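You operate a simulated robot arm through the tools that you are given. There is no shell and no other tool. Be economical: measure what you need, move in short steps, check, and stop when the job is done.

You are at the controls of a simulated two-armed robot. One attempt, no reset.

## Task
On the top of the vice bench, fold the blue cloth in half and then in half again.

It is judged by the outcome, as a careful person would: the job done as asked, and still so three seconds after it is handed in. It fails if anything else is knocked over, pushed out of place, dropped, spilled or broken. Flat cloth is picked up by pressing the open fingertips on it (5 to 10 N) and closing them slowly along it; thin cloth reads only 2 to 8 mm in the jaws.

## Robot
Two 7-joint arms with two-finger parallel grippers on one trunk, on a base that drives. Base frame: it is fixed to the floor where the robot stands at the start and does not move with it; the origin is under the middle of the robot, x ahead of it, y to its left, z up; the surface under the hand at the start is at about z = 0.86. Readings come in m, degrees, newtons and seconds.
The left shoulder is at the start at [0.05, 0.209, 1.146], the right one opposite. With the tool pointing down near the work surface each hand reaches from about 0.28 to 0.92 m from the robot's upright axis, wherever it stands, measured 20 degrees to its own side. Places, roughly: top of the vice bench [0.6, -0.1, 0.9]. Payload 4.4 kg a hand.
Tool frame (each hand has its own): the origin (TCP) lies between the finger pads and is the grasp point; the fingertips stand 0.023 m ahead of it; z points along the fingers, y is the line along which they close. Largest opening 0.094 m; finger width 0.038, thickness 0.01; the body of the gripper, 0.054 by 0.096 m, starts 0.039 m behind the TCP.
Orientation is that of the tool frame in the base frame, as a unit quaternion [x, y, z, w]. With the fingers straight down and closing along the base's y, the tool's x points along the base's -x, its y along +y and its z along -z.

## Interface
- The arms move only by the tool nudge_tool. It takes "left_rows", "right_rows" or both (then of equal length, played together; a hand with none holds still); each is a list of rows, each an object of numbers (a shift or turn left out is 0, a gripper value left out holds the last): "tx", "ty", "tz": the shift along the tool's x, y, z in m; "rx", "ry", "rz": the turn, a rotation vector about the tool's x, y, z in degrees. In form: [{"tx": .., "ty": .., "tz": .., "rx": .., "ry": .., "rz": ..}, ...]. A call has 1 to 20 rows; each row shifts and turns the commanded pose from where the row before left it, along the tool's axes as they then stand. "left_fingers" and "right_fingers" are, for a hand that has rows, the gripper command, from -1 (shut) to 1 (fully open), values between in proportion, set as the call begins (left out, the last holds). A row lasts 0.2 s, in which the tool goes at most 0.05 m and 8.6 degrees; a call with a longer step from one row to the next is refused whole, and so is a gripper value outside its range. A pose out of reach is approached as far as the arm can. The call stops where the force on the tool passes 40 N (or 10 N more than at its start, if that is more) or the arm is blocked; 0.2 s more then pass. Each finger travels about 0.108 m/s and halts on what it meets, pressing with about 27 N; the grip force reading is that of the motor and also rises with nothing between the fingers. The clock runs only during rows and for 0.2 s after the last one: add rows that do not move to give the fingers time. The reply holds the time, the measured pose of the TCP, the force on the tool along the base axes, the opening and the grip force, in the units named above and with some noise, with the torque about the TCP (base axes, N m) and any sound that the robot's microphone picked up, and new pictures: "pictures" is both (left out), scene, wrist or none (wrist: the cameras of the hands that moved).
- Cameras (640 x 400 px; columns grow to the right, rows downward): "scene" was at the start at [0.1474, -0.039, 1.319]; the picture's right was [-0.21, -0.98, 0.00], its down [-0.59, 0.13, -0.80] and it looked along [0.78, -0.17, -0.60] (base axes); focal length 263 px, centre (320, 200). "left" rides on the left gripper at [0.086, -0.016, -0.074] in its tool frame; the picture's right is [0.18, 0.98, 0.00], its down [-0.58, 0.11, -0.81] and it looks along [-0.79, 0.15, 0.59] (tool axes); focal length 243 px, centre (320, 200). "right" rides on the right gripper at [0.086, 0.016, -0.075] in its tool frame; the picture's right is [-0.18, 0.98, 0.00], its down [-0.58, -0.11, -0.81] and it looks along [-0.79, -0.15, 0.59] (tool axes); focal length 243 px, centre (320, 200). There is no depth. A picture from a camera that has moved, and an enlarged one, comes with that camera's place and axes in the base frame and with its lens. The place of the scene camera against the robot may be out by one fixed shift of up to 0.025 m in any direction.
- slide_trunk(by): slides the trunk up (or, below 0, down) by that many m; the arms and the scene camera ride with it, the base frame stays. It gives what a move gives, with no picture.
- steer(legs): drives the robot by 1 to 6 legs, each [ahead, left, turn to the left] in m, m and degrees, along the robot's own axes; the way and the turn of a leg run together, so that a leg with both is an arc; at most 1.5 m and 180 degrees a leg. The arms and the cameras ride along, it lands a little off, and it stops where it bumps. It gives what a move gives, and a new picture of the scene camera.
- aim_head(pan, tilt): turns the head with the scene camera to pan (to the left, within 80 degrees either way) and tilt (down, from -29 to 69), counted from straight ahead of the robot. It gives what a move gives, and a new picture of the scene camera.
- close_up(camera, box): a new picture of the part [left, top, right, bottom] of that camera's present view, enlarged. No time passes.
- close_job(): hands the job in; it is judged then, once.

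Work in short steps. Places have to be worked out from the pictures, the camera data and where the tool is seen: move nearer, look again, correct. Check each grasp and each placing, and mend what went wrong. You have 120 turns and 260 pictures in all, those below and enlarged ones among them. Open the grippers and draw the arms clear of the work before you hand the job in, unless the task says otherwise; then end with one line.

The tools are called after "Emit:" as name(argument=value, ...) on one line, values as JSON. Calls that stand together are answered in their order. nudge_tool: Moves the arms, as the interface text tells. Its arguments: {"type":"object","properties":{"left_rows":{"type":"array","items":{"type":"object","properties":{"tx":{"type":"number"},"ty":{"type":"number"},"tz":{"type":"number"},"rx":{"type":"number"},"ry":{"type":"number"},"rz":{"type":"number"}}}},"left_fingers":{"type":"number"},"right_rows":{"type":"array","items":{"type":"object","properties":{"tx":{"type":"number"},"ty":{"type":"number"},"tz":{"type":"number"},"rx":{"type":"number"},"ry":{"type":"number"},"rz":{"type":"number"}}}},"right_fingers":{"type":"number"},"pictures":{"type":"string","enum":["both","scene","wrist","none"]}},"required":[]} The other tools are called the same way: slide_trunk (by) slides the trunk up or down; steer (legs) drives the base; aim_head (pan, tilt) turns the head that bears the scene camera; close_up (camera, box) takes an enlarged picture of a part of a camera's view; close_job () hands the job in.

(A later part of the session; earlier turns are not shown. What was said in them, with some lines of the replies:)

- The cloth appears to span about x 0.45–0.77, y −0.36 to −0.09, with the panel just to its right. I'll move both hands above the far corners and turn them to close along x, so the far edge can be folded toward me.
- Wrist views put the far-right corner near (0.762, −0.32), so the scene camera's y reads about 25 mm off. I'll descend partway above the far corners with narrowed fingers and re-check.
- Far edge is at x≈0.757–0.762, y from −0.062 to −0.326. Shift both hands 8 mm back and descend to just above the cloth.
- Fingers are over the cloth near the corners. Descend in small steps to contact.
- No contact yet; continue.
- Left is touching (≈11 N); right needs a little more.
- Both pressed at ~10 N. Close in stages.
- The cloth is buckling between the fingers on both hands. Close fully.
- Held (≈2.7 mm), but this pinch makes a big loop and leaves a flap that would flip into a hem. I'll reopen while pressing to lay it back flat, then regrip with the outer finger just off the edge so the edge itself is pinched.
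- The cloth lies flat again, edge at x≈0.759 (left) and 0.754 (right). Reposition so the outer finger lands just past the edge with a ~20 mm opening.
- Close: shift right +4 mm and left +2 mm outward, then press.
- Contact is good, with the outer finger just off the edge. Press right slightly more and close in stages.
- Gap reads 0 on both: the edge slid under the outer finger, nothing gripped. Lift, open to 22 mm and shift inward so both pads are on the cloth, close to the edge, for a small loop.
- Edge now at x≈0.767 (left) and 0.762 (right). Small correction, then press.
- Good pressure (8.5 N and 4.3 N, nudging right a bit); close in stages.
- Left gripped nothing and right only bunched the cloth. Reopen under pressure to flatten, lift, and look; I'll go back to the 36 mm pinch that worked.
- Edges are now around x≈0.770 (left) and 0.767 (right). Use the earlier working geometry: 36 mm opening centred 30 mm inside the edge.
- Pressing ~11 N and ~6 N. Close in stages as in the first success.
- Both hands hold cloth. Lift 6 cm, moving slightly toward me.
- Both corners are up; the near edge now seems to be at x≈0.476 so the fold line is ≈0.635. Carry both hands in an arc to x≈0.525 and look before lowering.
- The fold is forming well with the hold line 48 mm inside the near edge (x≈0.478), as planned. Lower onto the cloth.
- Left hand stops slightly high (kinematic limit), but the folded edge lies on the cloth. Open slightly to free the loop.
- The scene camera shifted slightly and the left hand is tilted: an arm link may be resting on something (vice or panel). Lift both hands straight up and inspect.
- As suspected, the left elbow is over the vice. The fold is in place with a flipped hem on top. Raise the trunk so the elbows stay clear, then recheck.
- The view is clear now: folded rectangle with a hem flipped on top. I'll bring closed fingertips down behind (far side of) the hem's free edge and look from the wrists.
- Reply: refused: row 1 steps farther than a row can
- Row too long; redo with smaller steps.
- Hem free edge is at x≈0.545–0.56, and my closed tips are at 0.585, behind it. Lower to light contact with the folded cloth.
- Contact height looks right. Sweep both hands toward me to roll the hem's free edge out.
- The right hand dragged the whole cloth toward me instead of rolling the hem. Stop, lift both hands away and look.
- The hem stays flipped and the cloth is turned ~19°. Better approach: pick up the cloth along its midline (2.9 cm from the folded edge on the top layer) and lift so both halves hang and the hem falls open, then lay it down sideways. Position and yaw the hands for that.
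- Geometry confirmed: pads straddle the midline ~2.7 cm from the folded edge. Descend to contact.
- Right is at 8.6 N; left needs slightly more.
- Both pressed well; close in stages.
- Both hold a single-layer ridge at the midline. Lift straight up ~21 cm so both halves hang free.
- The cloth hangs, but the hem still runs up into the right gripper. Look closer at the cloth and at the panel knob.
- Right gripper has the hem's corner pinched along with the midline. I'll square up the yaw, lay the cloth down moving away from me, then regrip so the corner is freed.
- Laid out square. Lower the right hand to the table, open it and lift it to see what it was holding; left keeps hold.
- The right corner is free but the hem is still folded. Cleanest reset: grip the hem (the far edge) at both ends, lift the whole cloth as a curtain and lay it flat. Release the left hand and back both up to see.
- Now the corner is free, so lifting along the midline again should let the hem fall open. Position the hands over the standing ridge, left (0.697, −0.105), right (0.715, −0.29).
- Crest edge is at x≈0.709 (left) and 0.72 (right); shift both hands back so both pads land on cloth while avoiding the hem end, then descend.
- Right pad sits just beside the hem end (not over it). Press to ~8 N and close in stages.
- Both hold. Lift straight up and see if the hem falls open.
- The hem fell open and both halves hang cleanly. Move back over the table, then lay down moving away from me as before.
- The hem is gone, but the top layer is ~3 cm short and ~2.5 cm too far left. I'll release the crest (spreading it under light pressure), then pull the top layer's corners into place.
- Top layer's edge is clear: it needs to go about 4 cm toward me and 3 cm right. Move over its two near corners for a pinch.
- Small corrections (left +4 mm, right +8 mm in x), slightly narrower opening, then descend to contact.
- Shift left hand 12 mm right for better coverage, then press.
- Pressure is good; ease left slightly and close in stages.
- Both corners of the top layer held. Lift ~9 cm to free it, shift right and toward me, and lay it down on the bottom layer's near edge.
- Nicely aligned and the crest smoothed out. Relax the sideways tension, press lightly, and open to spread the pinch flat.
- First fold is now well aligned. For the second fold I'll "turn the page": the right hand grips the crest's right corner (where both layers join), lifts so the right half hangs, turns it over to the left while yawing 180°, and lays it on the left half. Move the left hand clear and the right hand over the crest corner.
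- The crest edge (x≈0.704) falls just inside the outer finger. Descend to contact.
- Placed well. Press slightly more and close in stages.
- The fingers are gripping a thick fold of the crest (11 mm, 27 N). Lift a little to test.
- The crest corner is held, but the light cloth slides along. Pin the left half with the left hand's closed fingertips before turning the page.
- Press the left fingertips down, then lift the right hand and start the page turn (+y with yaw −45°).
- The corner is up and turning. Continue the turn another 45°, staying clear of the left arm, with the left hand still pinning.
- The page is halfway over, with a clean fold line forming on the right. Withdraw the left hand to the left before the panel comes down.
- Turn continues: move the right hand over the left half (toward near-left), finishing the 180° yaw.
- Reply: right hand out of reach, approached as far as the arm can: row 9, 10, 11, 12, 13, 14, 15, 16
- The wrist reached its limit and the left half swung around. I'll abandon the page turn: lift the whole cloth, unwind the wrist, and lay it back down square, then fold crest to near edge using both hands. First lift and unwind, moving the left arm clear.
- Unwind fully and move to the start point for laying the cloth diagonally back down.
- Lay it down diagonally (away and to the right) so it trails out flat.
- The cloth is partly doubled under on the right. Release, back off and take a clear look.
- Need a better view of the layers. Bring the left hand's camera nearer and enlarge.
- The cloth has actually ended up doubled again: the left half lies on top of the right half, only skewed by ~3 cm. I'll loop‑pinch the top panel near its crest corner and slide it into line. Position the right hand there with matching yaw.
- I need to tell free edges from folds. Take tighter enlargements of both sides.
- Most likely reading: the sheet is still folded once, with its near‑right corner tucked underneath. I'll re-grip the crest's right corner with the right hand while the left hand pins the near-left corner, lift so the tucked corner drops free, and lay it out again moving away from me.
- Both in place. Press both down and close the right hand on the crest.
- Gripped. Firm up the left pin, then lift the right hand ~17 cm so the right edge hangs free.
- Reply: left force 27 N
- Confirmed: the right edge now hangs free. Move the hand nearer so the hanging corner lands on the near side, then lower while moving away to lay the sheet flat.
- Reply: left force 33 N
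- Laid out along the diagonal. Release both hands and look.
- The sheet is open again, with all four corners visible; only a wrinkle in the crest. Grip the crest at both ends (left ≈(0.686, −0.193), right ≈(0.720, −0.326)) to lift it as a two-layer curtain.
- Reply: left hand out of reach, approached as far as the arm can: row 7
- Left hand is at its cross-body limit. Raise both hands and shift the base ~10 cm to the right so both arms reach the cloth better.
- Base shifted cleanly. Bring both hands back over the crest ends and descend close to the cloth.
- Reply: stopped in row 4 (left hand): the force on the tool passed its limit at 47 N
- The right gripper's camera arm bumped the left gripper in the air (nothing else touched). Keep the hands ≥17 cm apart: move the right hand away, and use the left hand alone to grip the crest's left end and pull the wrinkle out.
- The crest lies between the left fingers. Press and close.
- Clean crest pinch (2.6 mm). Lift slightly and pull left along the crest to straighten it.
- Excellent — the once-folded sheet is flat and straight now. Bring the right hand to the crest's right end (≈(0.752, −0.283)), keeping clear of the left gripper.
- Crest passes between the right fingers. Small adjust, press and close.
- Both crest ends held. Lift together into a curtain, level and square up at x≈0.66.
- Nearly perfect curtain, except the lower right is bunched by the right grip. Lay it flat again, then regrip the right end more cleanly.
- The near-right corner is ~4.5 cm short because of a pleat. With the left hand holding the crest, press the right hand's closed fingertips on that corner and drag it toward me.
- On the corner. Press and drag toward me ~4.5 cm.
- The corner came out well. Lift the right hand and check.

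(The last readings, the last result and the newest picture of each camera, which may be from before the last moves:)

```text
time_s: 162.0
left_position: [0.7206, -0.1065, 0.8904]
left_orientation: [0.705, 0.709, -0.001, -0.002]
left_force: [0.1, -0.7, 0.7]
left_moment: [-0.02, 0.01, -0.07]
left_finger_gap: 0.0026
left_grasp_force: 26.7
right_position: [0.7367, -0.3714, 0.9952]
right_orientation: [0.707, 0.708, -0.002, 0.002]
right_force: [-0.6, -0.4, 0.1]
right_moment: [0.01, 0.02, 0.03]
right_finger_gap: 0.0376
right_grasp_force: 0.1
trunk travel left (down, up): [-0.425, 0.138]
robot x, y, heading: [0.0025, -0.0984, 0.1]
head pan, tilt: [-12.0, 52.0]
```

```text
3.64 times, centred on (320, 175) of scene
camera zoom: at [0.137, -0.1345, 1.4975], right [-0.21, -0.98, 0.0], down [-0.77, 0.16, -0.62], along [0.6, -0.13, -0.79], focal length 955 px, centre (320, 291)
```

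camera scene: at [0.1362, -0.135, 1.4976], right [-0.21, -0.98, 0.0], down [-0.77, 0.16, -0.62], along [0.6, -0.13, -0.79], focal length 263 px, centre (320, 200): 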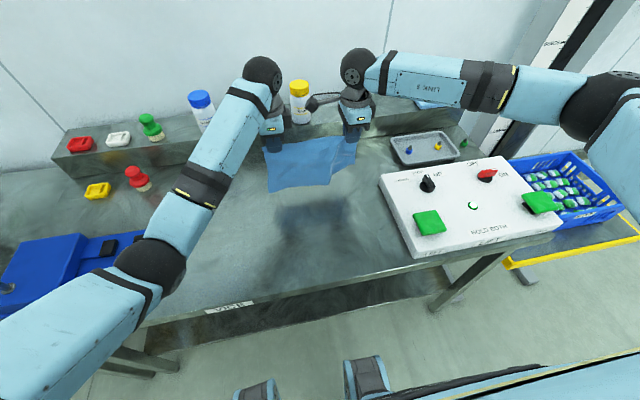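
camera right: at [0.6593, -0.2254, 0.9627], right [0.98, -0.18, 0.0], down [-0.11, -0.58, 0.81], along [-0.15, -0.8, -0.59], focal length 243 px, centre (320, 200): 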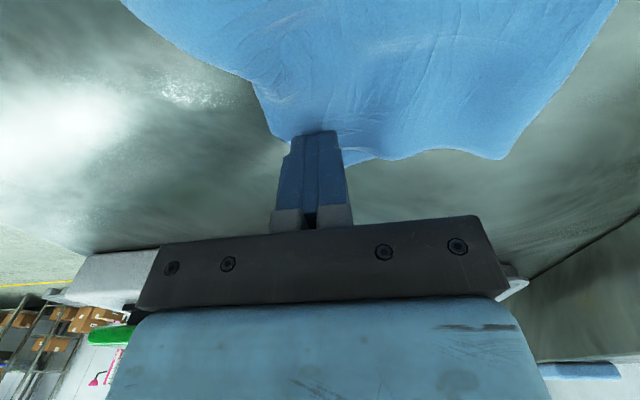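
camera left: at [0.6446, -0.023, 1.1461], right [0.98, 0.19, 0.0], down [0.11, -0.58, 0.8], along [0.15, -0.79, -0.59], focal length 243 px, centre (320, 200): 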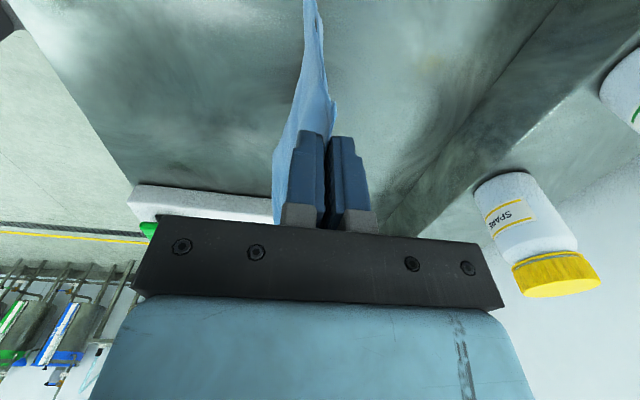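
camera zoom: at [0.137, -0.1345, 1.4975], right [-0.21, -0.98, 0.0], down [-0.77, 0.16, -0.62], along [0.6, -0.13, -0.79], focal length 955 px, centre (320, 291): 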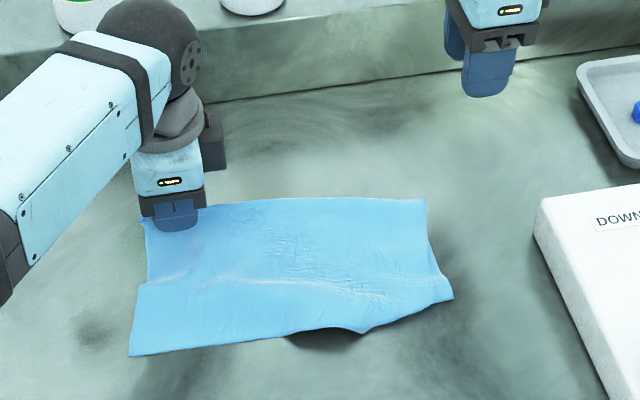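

Good. Now regrip the crest's right end (≈(0.690, −0.297)) cleanly.

Emit:
nudge_tool(right_rows=[{"tx": 0.025, "ty": -0.016}, {"tx": 0.025, "ty": -0.016}, {"tx": 0.024, "ty": -0.015}, {"rz": 8, "tz": 0.03}, {"tz": 0.035}, {"tz": 0.025}, {}], right_fingers=-0.2, pictures="wrist")

```text
time_s: 163.6
left_position: [0.7205, -0.1072, 0.8896]
left_orientation: [0.706, 0.709, 0.0, -0.002]
left_force: [-0.2, -0.1, 0.7]
left_moment: [0.0, -0.01, 0.0]
left_finger_gap: 0.0029
left_grasp_force: 26.9
right_position: [0.6889, -0.2962, 0.9076]
right_orientation: [0.754, 0.657, -0.002, 0.003]
right_force: [0.7, 0.2, 0.7]
right_moment: [0.02, 0.03, 0.0]
right_finger_gap: 0.0375
right_grasp_force: 0.2
trunk travel left (down, up): [-0.425, 0.138]
robot x, y, heading: [-0.0007, -0.0984, 0.1]
head pan, tilt: [-12.0, 52.0]
camera right: at [0.7157, -0.2133, 0.9805], right [0.95, -0.32, 0.0], down [-0.19, -0.56, 0.81], along [-0.26, -0.77, -0.59], focal length 243 px, centre (320, 200)
```

right: 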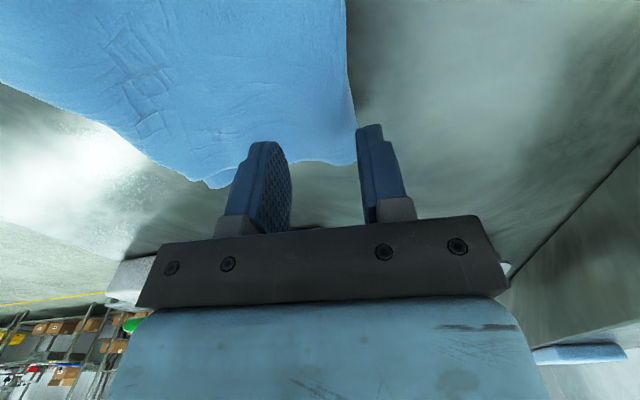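

Shift 5 mm outward, press and close.

Emit:
nudge_tool(right_rows=[{"ty": 0.005}, {"tz": 0.012}, {"tz": 0.007}, {"tz": 0.003}, {"tz": 0.001}, {}], pictures="none")

Emit:
nudge_tool(right_rows=[{}, {}, {}], right_fingers=-0.5, pictures="none")

Emit:
nudge_tool(right_rows=[{}, {}, {}, {}], right_fingers=-1, pictures="none")

```text
time_s: 165.0
left_position: [0.7176, -0.107, 0.8922]
left_orientation: [0.705, 0.709, 0.001, -0.001]
left_force: [0.3, 0.5, -0.6]
left_moment: [0.0, -0.01, -0.02]
left_finger_gap: 0.0025
left_grasp_force: 27.3
right_position: [0.6941, -0.2964, 0.8856]
right_orientation: [0.754, 0.657, 0.0, 0.003]
right_force: [-1.5, -2.8, 14.8]
right_moment: [-0.17, 0.4, 0.06]
right_finger_gap: 0.0375
right_grasp_force: 0.2
trunk travel left (down, up): [-0.425, 0.138]
robot x, y, heading: [-0.0003, -0.0976, -0.3]
head pan, tilt: [-12.0, 52.0]
```

```text
time_s: 165.8
left_position: [0.7189, -0.1057, 0.8922]
left_orientation: [0.705, 0.709, 0.001, -0.001]
left_force: [-0.6, -0.1, 0.9]
left_moment: [0.0, 0.01, -0.04]
left_finger_gap: 0.0025
left_grasp_force: 26.7
right_position: [0.6933, -0.2966, 0.8851]
right_orientation: [0.754, 0.657, 0.0, 0.003]
right_force: [2.7, 2.4, 18.9]
right_moment: [-0.11, 0.25, -0.01]
right_finger_gap: 0.023
right_grasp_force: 0.1
trunk travel left (down, up): [-0.425, 0.138]
robot x, y, heading: [0.0003, -0.102, -0.0]
head pan, tilt: [-12.0, 52.0]
```

```text
time_s: 166.8
left_position: [0.7177, -0.1068, 0.8944]
left_orientation: [0.705, 0.709, 0.001, -0.001]
left_force: [0.1, 0.0, 0.0]
left_moment: [0.01, 0.0, 0.0]
left_finger_gap: 0.0027
left_grasp_force: 26.9
right_position: [0.6931, -0.297, 0.8846]
right_orientation: [0.753, 0.658, -0.001, 0.003]
right_force: [0.2, -0.3, 20.5]
right_moment: [-0.15, 0.2, 0.01]
right_finger_gap: 0.0023
right_grasp_force: 27.1
trunk travel left (down, up): [-0.425, 0.138]
robot x, y, heading: [0.0017, -0.0978, 0.1]
head pan, tilt: [-12.0, 52.0]
```

Both hold cleanly (2.5 mm). Lift into a curtain, square up at x≈0.62 and check.

Emit:
nudge_tool(left_rows=[{"tz": -0.03}, {"tz": -0.03}, {"tz": -0.03}, {"tz": -0.03}, {"tz": -0.03}, {"tz": -0.03}, {"ty": -0.025}, {"ty": -0.025}, {"ty": -0.025}, {"ty": -0.023}, {}, {}, {}], right_rows=[{"tz": -0.035}, {"tz": -0.03}, {"tz": -0.03}, {"tz": -0.03}, {"tz": -0.03}, {"tz": -0.033, "rz": -8}, {"ty": -0.018, "tx": -0.004}, {"ty": -0.018, "tx": -0.004}, {"ty": -0.018, "tx": -0.004}, {"ty": -0.018, "tx": -0.003}, {}, {}, {}], pictures="wrist")

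Emit:
close_up(camera="scene", box=[240, 110, 400, 230])

```text
time_s: 169.6
left_position: [0.6205, -0.1093, 1.0702]
left_orientation: [0.705, 0.709, 0.001, -0.002]
left_force: [-0.8, -3.0, 0.0]
left_moment: [-0.05, -0.01, -0.01]
left_finger_gap: 0.0026
left_grasp_force: 27.0
right_position: [0.6219, -0.3126, 1.071]
right_orientation: [0.706, 0.708, -0.002, 0.002]
right_force: [0.1, 3.8, 0.4]
right_moment: [0.05, -0.03, -0.06]
right_finger_gap: 0.0023
right_grasp_force: 27.0
trunk travel left (down, up): [-0.425, 0.138]
robot x, y, heading: [-0.0062, -0.1014, 0.0]
head pan, tilt: [-12.0, 52.0]
camera right: at [0.6363, -0.2257, 1.1441], right [0.98, -0.18, 0.0], down [-0.11, -0.58, 0.81], along [-0.15, -0.8, -0.59], focal length 243 px, centre (320, 200)
camera left: at [0.6037, -0.0249, 1.1461], right [0.98, 0.19, 0.0], down [0.11, -0.58, 0.8], along [0.15, -0.79, -0.59], focal length 243 px, centre (320, 200)
```

right: 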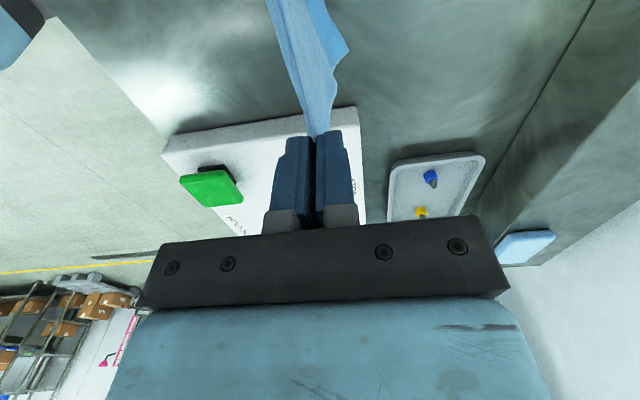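
left: 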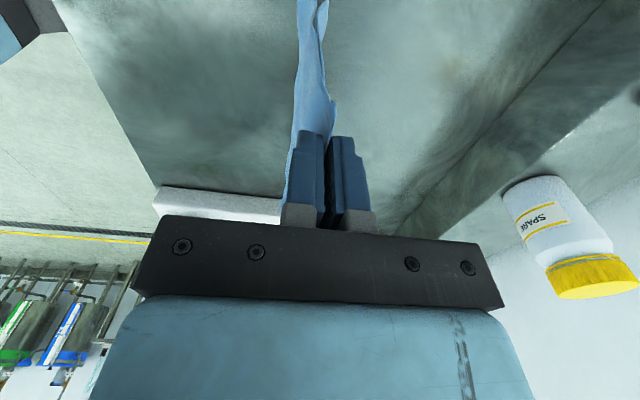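

```text
3.33 times, centred on (320, 170) of scene
camera zoom: at [0.1361, -0.1349, 1.4976], right [-0.21, -0.98, 0.0], down [-0.77, 0.16, -0.62], along [0.6, -0.13, -0.79], focal length 875 px, centre (320, 300)
```

zoom: 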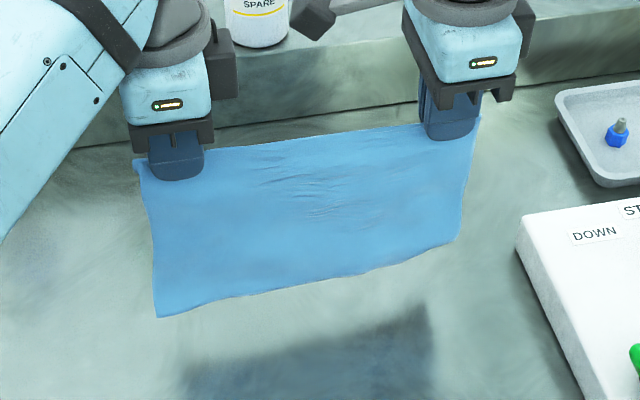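

Ideal curtain: first fold is straight and aligned. Now lay the lower half on the table moving away, leaving the upper half raised.

Emit:
nudge_tool(left_rows=[{"tx": -0.002, "tz": 0.018}, {"tz": 0.019}, {}, {"tz": 0.016, "ty": 0.014}, {"tz": 0.016, "ty": 0.017}, {"tz": 0.016, "ty": 0.017}, {"tz": 0.016, "ty": 0.017}, {"tz": 0.016, "ty": 0.018}, {}], right_rows=[{"tx": 0.002, "tz": 0.018}, {"tz": 0.019}, {}, {"tz": 0.016, "ty": 0.014}, {"tz": 0.016, "ty": 0.017}, {"tz": 0.016, "ty": 0.017}, {"tz": 0.016, "ty": 0.017}, {"tz": 0.016, "ty": 0.018}, {}], pictures="none")

Emit:
close_up(camera="scene", box=[240, 120, 400, 230])

Emit:
close_up(camera="left", box=[140, 0, 500, 200])

```text
time_s: 171.6
left_position: [0.7038, -0.1106, 0.9537]
left_orientation: [0.705, 0.709, 0.002, -0.002]
left_force: [0.7, -0.2, 0.2]
left_moment: [-0.03, -0.01, -0.05]
left_finger_gap: 0.0023
left_grasp_force: 27.4
right_position: [0.7033, -0.3103, 0.9545]
right_orientation: [0.707, 0.707, -0.001, 0.003]
right_force: [-0.8, 0.5, -0.9]
right_moment: [0.05, -0.02, -0.06]
right_finger_gap: 0.0024
right_grasp_force: 26.6
trunk travel left (down, up): [-0.425, 0.138]
robot x, y, heading: [0.0012, -0.0985, 0.3]
head pan, tilt: [-12.0, 52.0]
```

```text
3.64 times, centred on (320, 175) of scene
camera zoom: at [0.1352, -0.135, 1.4978], right [-0.21, -0.98, 0.0], down [-0.77, 0.16, -0.62], along [0.6, -0.13, -0.79], focal length 955 px, centre (320, 291)
```

zoom: 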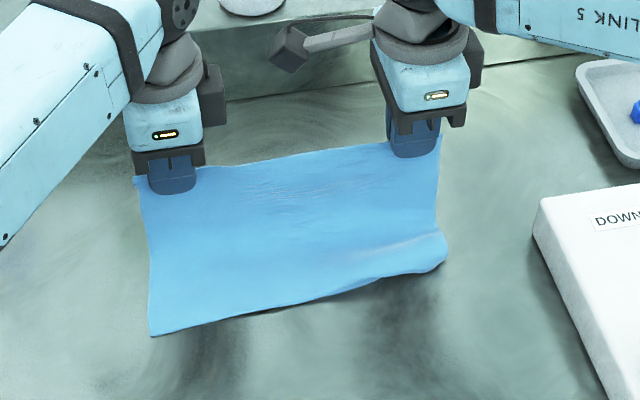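

```text
1.78 times, centred on (320, 100) of left
camera zoom: at [0.6864, -0.0256, 1.0288], right [0.98, 0.19, 0.0], down [0.11, -0.58, 0.8], along [0.15, -0.79, -0.59], focal length 431 px, centre (320, 378)
```

zoom: 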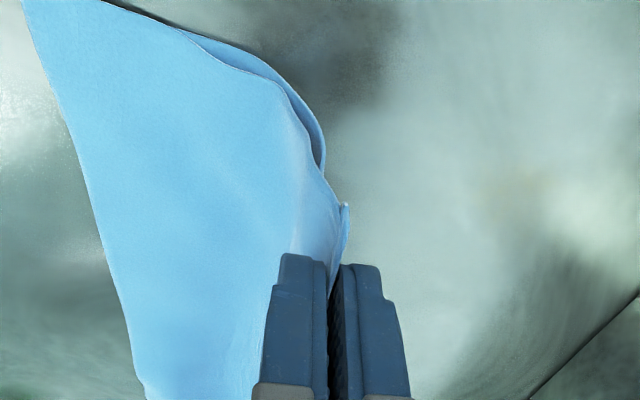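

Lower half is down. Now fold the upper half back over so the crest lands on the near edge (x≈0.605).

Emit:
nudge_tool(left_rows=[{"ty": -0.018}, {"ty": -0.018, "tz": 0.006}, {"ty": -0.018, "tz": 0.012}, {"ty": -0.016, "tz": 0.018}, {"ty": -0.015, "tz": 0.015}, {"tz": 0.008}, {}], right_rows=[{"ty": -0.018}, {"ty": -0.018, "tz": 0.006}, {"ty": -0.018, "tz": 0.012}, {"ty": -0.016, "tz": 0.018}, {"ty": -0.013, "tz": 0.015}, {"tz": 0.008}, {}], pictures="wrist")

Emit:
close_up(camera="scene", box=[240, 120, 400, 230])

```text
time_s: 173.2
left_position: [0.6195, -0.111, 0.8968]
left_orientation: [0.705, 0.709, 0.001, -0.002]
left_force: [2.4, -1.8, 11.1]
left_moment: [0.02, -0.06, -0.03]
left_finger_gap: 0.0026
left_grasp_force: 27.1
right_position: [0.6226, -0.3119, 0.8967]
right_orientation: [0.706, 0.708, -0.001, 0.003]
right_force: [0.9, 1.7, 0.7]
right_moment: [0.09, -0.01, -0.01]
right_finger_gap: 0.0028
right_grasp_force: 26.8
trunk travel left (down, up): [-0.425, 0.138]
robot x, y, heading: [-0.0005, -0.1002, 0.3]
head pan, tilt: [-12.0, 52.0]
camera right: at [0.6367, -0.226, 0.9697], right [0.98, -0.18, 0.0], down [-0.11, -0.58, 0.81], along [-0.15, -0.8, -0.59], focal length 243 px, centre (320, 200)
camera left: at [0.603, -0.0267, 0.9717], right [0.98, 0.19, 0.0], down [0.11, -0.58, 0.8], along [0.15, -0.79, -0.59], focal length 243 px, centre (320, 200)
```

right: 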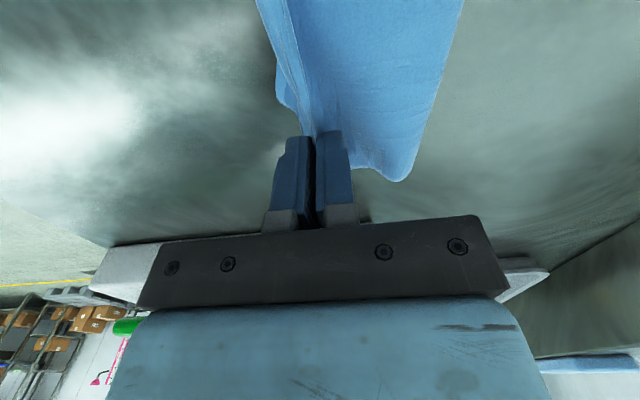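
left: 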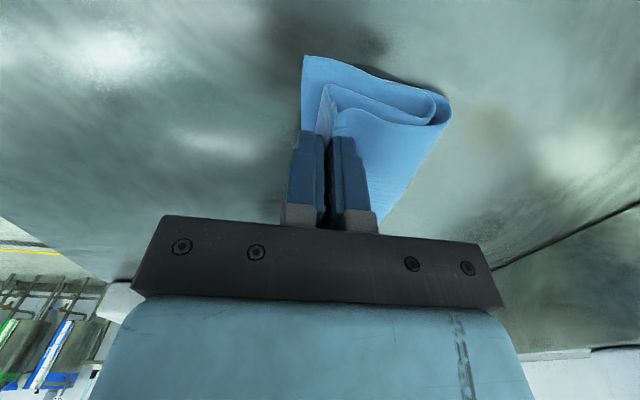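

```text
3.64 times, centred on (320, 175) of scene
camera zoom: at [0.1348, -0.135, 1.498], right [-0.21, -0.98, 0.0], down [-0.77, 0.16, -0.62], along [0.6, -0.13, -0.79], focal length 955 px, centre (320, 291)
```

zoom: 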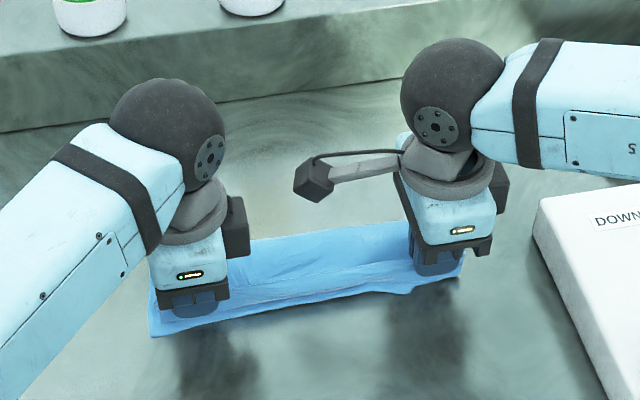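

Very neat. Open the fingers slightly and sweep a little toward me so the small standing crest edge lays down outward, then lift.

Emit:
nudge_tool(left_rows=[{"tz": -0.002}, {}, {}, {"ty": -0.006}, {"ty": -0.008}, {"ty": -0.008}, {"ty": -0.006}, {}, {"tz": -0.02}, {"tz": -0.03}, {"tz": -0.04}, {"tz": -0.04}, {}], right_rows=[{"tz": 0.001}, {}, {}, {"ty": -0.006}, {"ty": -0.008}, {"ty": -0.008}, {"ty": -0.006}, {}, {"tz": -0.02}, {"tz": -0.03}, {"tz": -0.04}, {"tz": -0.04}, {}], left_fingers=-0.7, right_fingers=-0.7, pictures="wrist")

Emit:
close_up(camera="scene", box=[240, 120, 400, 230])

```text
time_s: 176.0
left_position: [0.5945, -0.1119, 1.0251]
left_orientation: [0.706, 0.709, 0.0, -0.003]
left_force: [1.0, -0.7, 0.2]
left_moment: [0.01, 0.02, 0.01]
left_finger_gap: 0.0142
left_grasp_force: 0.0
right_position: [0.5932, -0.3101, 1.0237]
right_orientation: [0.706, 0.708, -0.002, 0.002]
right_force: [0.6, -0.3, 0.1]
right_moment: [-0.03, -0.01, 0.03]
right_finger_gap: 0.0141
right_grasp_force: 0.0
trunk travel left (down, up): [-0.425, 0.138]
robot x, y, heading: [0.0021, -0.098, 0.2]
head pan, tilt: [-12.0, 52.0]
camera right: at [0.6083, -0.2246, 1.0971], right [0.98, -0.18, 0.0], down [-0.11, -0.58, 0.81], along [-0.15, -0.8, -0.59], focal length 243 px, centre (320, 200)
camera left: at [0.5778, -0.0278, 1.1007], right [0.98, 0.19, 0.0], down [0.11, -0.58, 0.8], along [0.15, -0.79, -0.6], focal length 243 px, centre (320, 200)
```

right: 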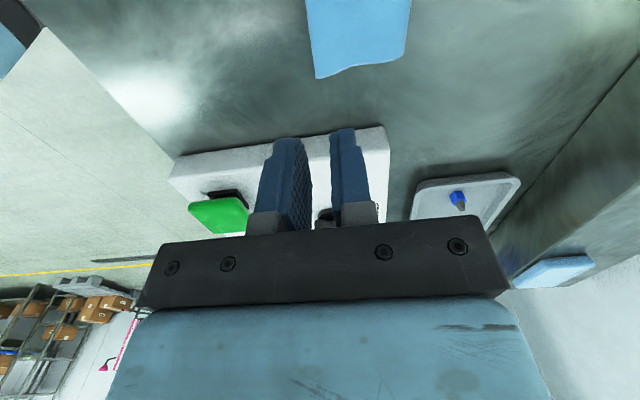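
left: 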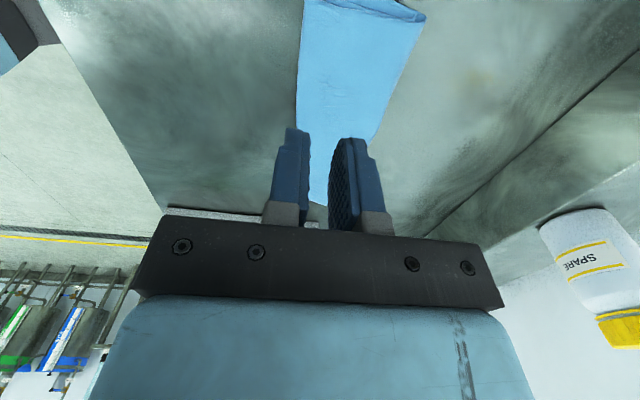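

```text
3.64 times, centred on (320, 175) of scene
camera zoom: at [0.1366, -0.1351, 1.4975], right [-0.21, -0.98, 0.0], down [-0.77, 0.16, -0.62], along [0.6, -0.13, -0.79], focal length 955 px, centre (320, 291)
```

zoom: 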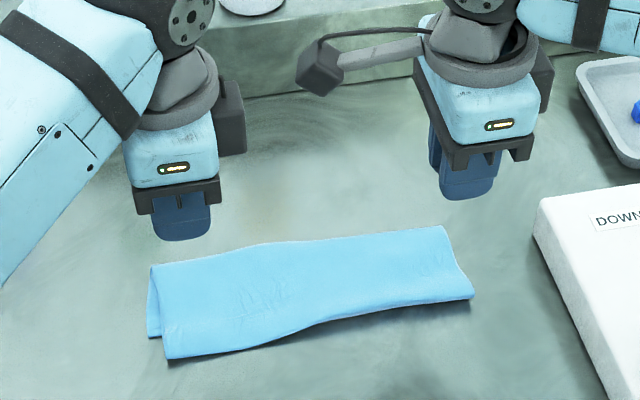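

Excellent: a neat strip, folded in half and in half again. Draw both arms clear and check that it stays and that nothing else has moved.

Emit:
nudge_tool(left_rows=[{"tz": -0.04}, {"tz": -0.04}, {"tz": -0.04}, {"tx": 0.045}, {"tx": 0.045}, {"tx": 0.045}, {"tx": 0.045}, {"tx": 0.045}, {}, {}, {}, {}, {}], right_rows=[{"tz": -0.04}, {"tz": -0.04}, {"tz": -0.04}, {"tz": -0.03}, {"tx": -0.04}, {"tx": -0.04}, {"tx": -0.04}, {}, {}, {}, {}, {}, {}], left_fingers=1, right_fingers=1, pictures="scene")

Emit:
close_up(camera="scene", box=[240, 140, 400, 240])

```text
time_s: 178.8
left_position: [0.5915, 0.1123, 1.1469]
left_orientation: [0.706, 0.709, 0.001, -0.001]
left_force: [-0.2, 0.2, -0.9]
left_moment: [-0.01, 0.01, 0.01]
left_finger_gap: 0.0938
left_grasp_force: 0.0
right_position: [0.5935, -0.4288, 1.1751]
right_orientation: [0.706, 0.708, -0.002, 0.003]
right_force: [-0.8, 0.2, 0.1]
right_moment: [0.01, 0.0, -0.03]
right_finger_gap: 0.0941
right_grasp_force: 0.1
trunk travel left (down, up): [-0.425, 0.138]
robot x, y, heading: [0.0029, -0.0965, 0.4]
head pan, tilt: [-12.0, 52.0]
camera scene: at [0.136, -0.1348, 1.4977], right [-0.21, -0.98, 0.0], down [-0.77, 0.16, -0.62], along [0.6, -0.13, -0.79], focal length 263 px, centre (320, 200)
```

scene: 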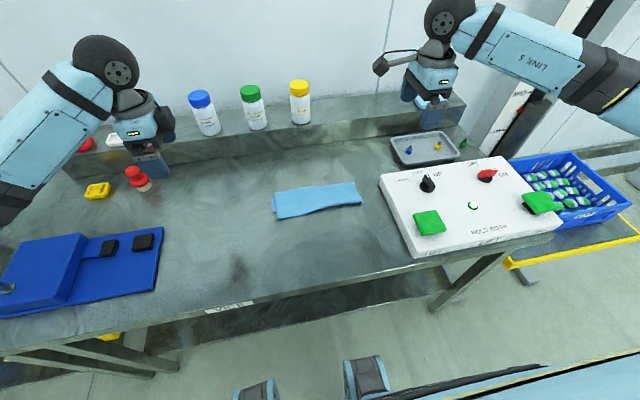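

```text
4.00 times, centred on (320, 190) of scene
camera zoom: at [0.136, -0.1348, 1.4977], right [-0.21, -0.98, 0.0], down [-0.77, 0.16, -0.62], along [0.6, -0.13, -0.79], focal length 1050 px, centre (320, 240)
```

zoom: 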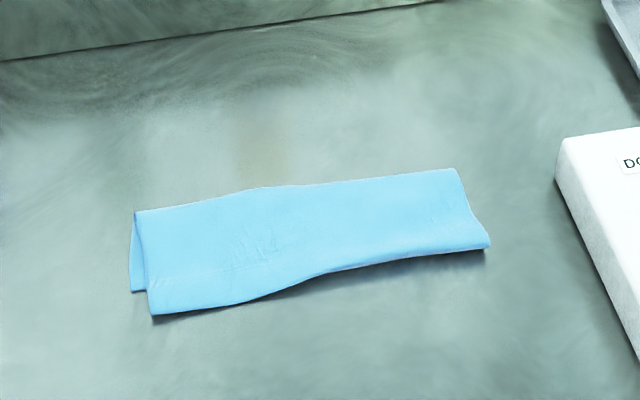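

The fold is stable, everything else is in place, and the arms are clear. Hand in.

Emit:
close_job()

```text
The job is handed in.
```

The blue cloth is folded in half and then in half again, both folds the same way. It lies as a neat strip of about 26 by 8 cm on the vice bench, with one end of the top edge overhanging by about 1 cm. The grippers are open and the arms are clear. The left arm once pressed against the blue vice, but in the last picture neither it nor anything else looked moved or knocked over.
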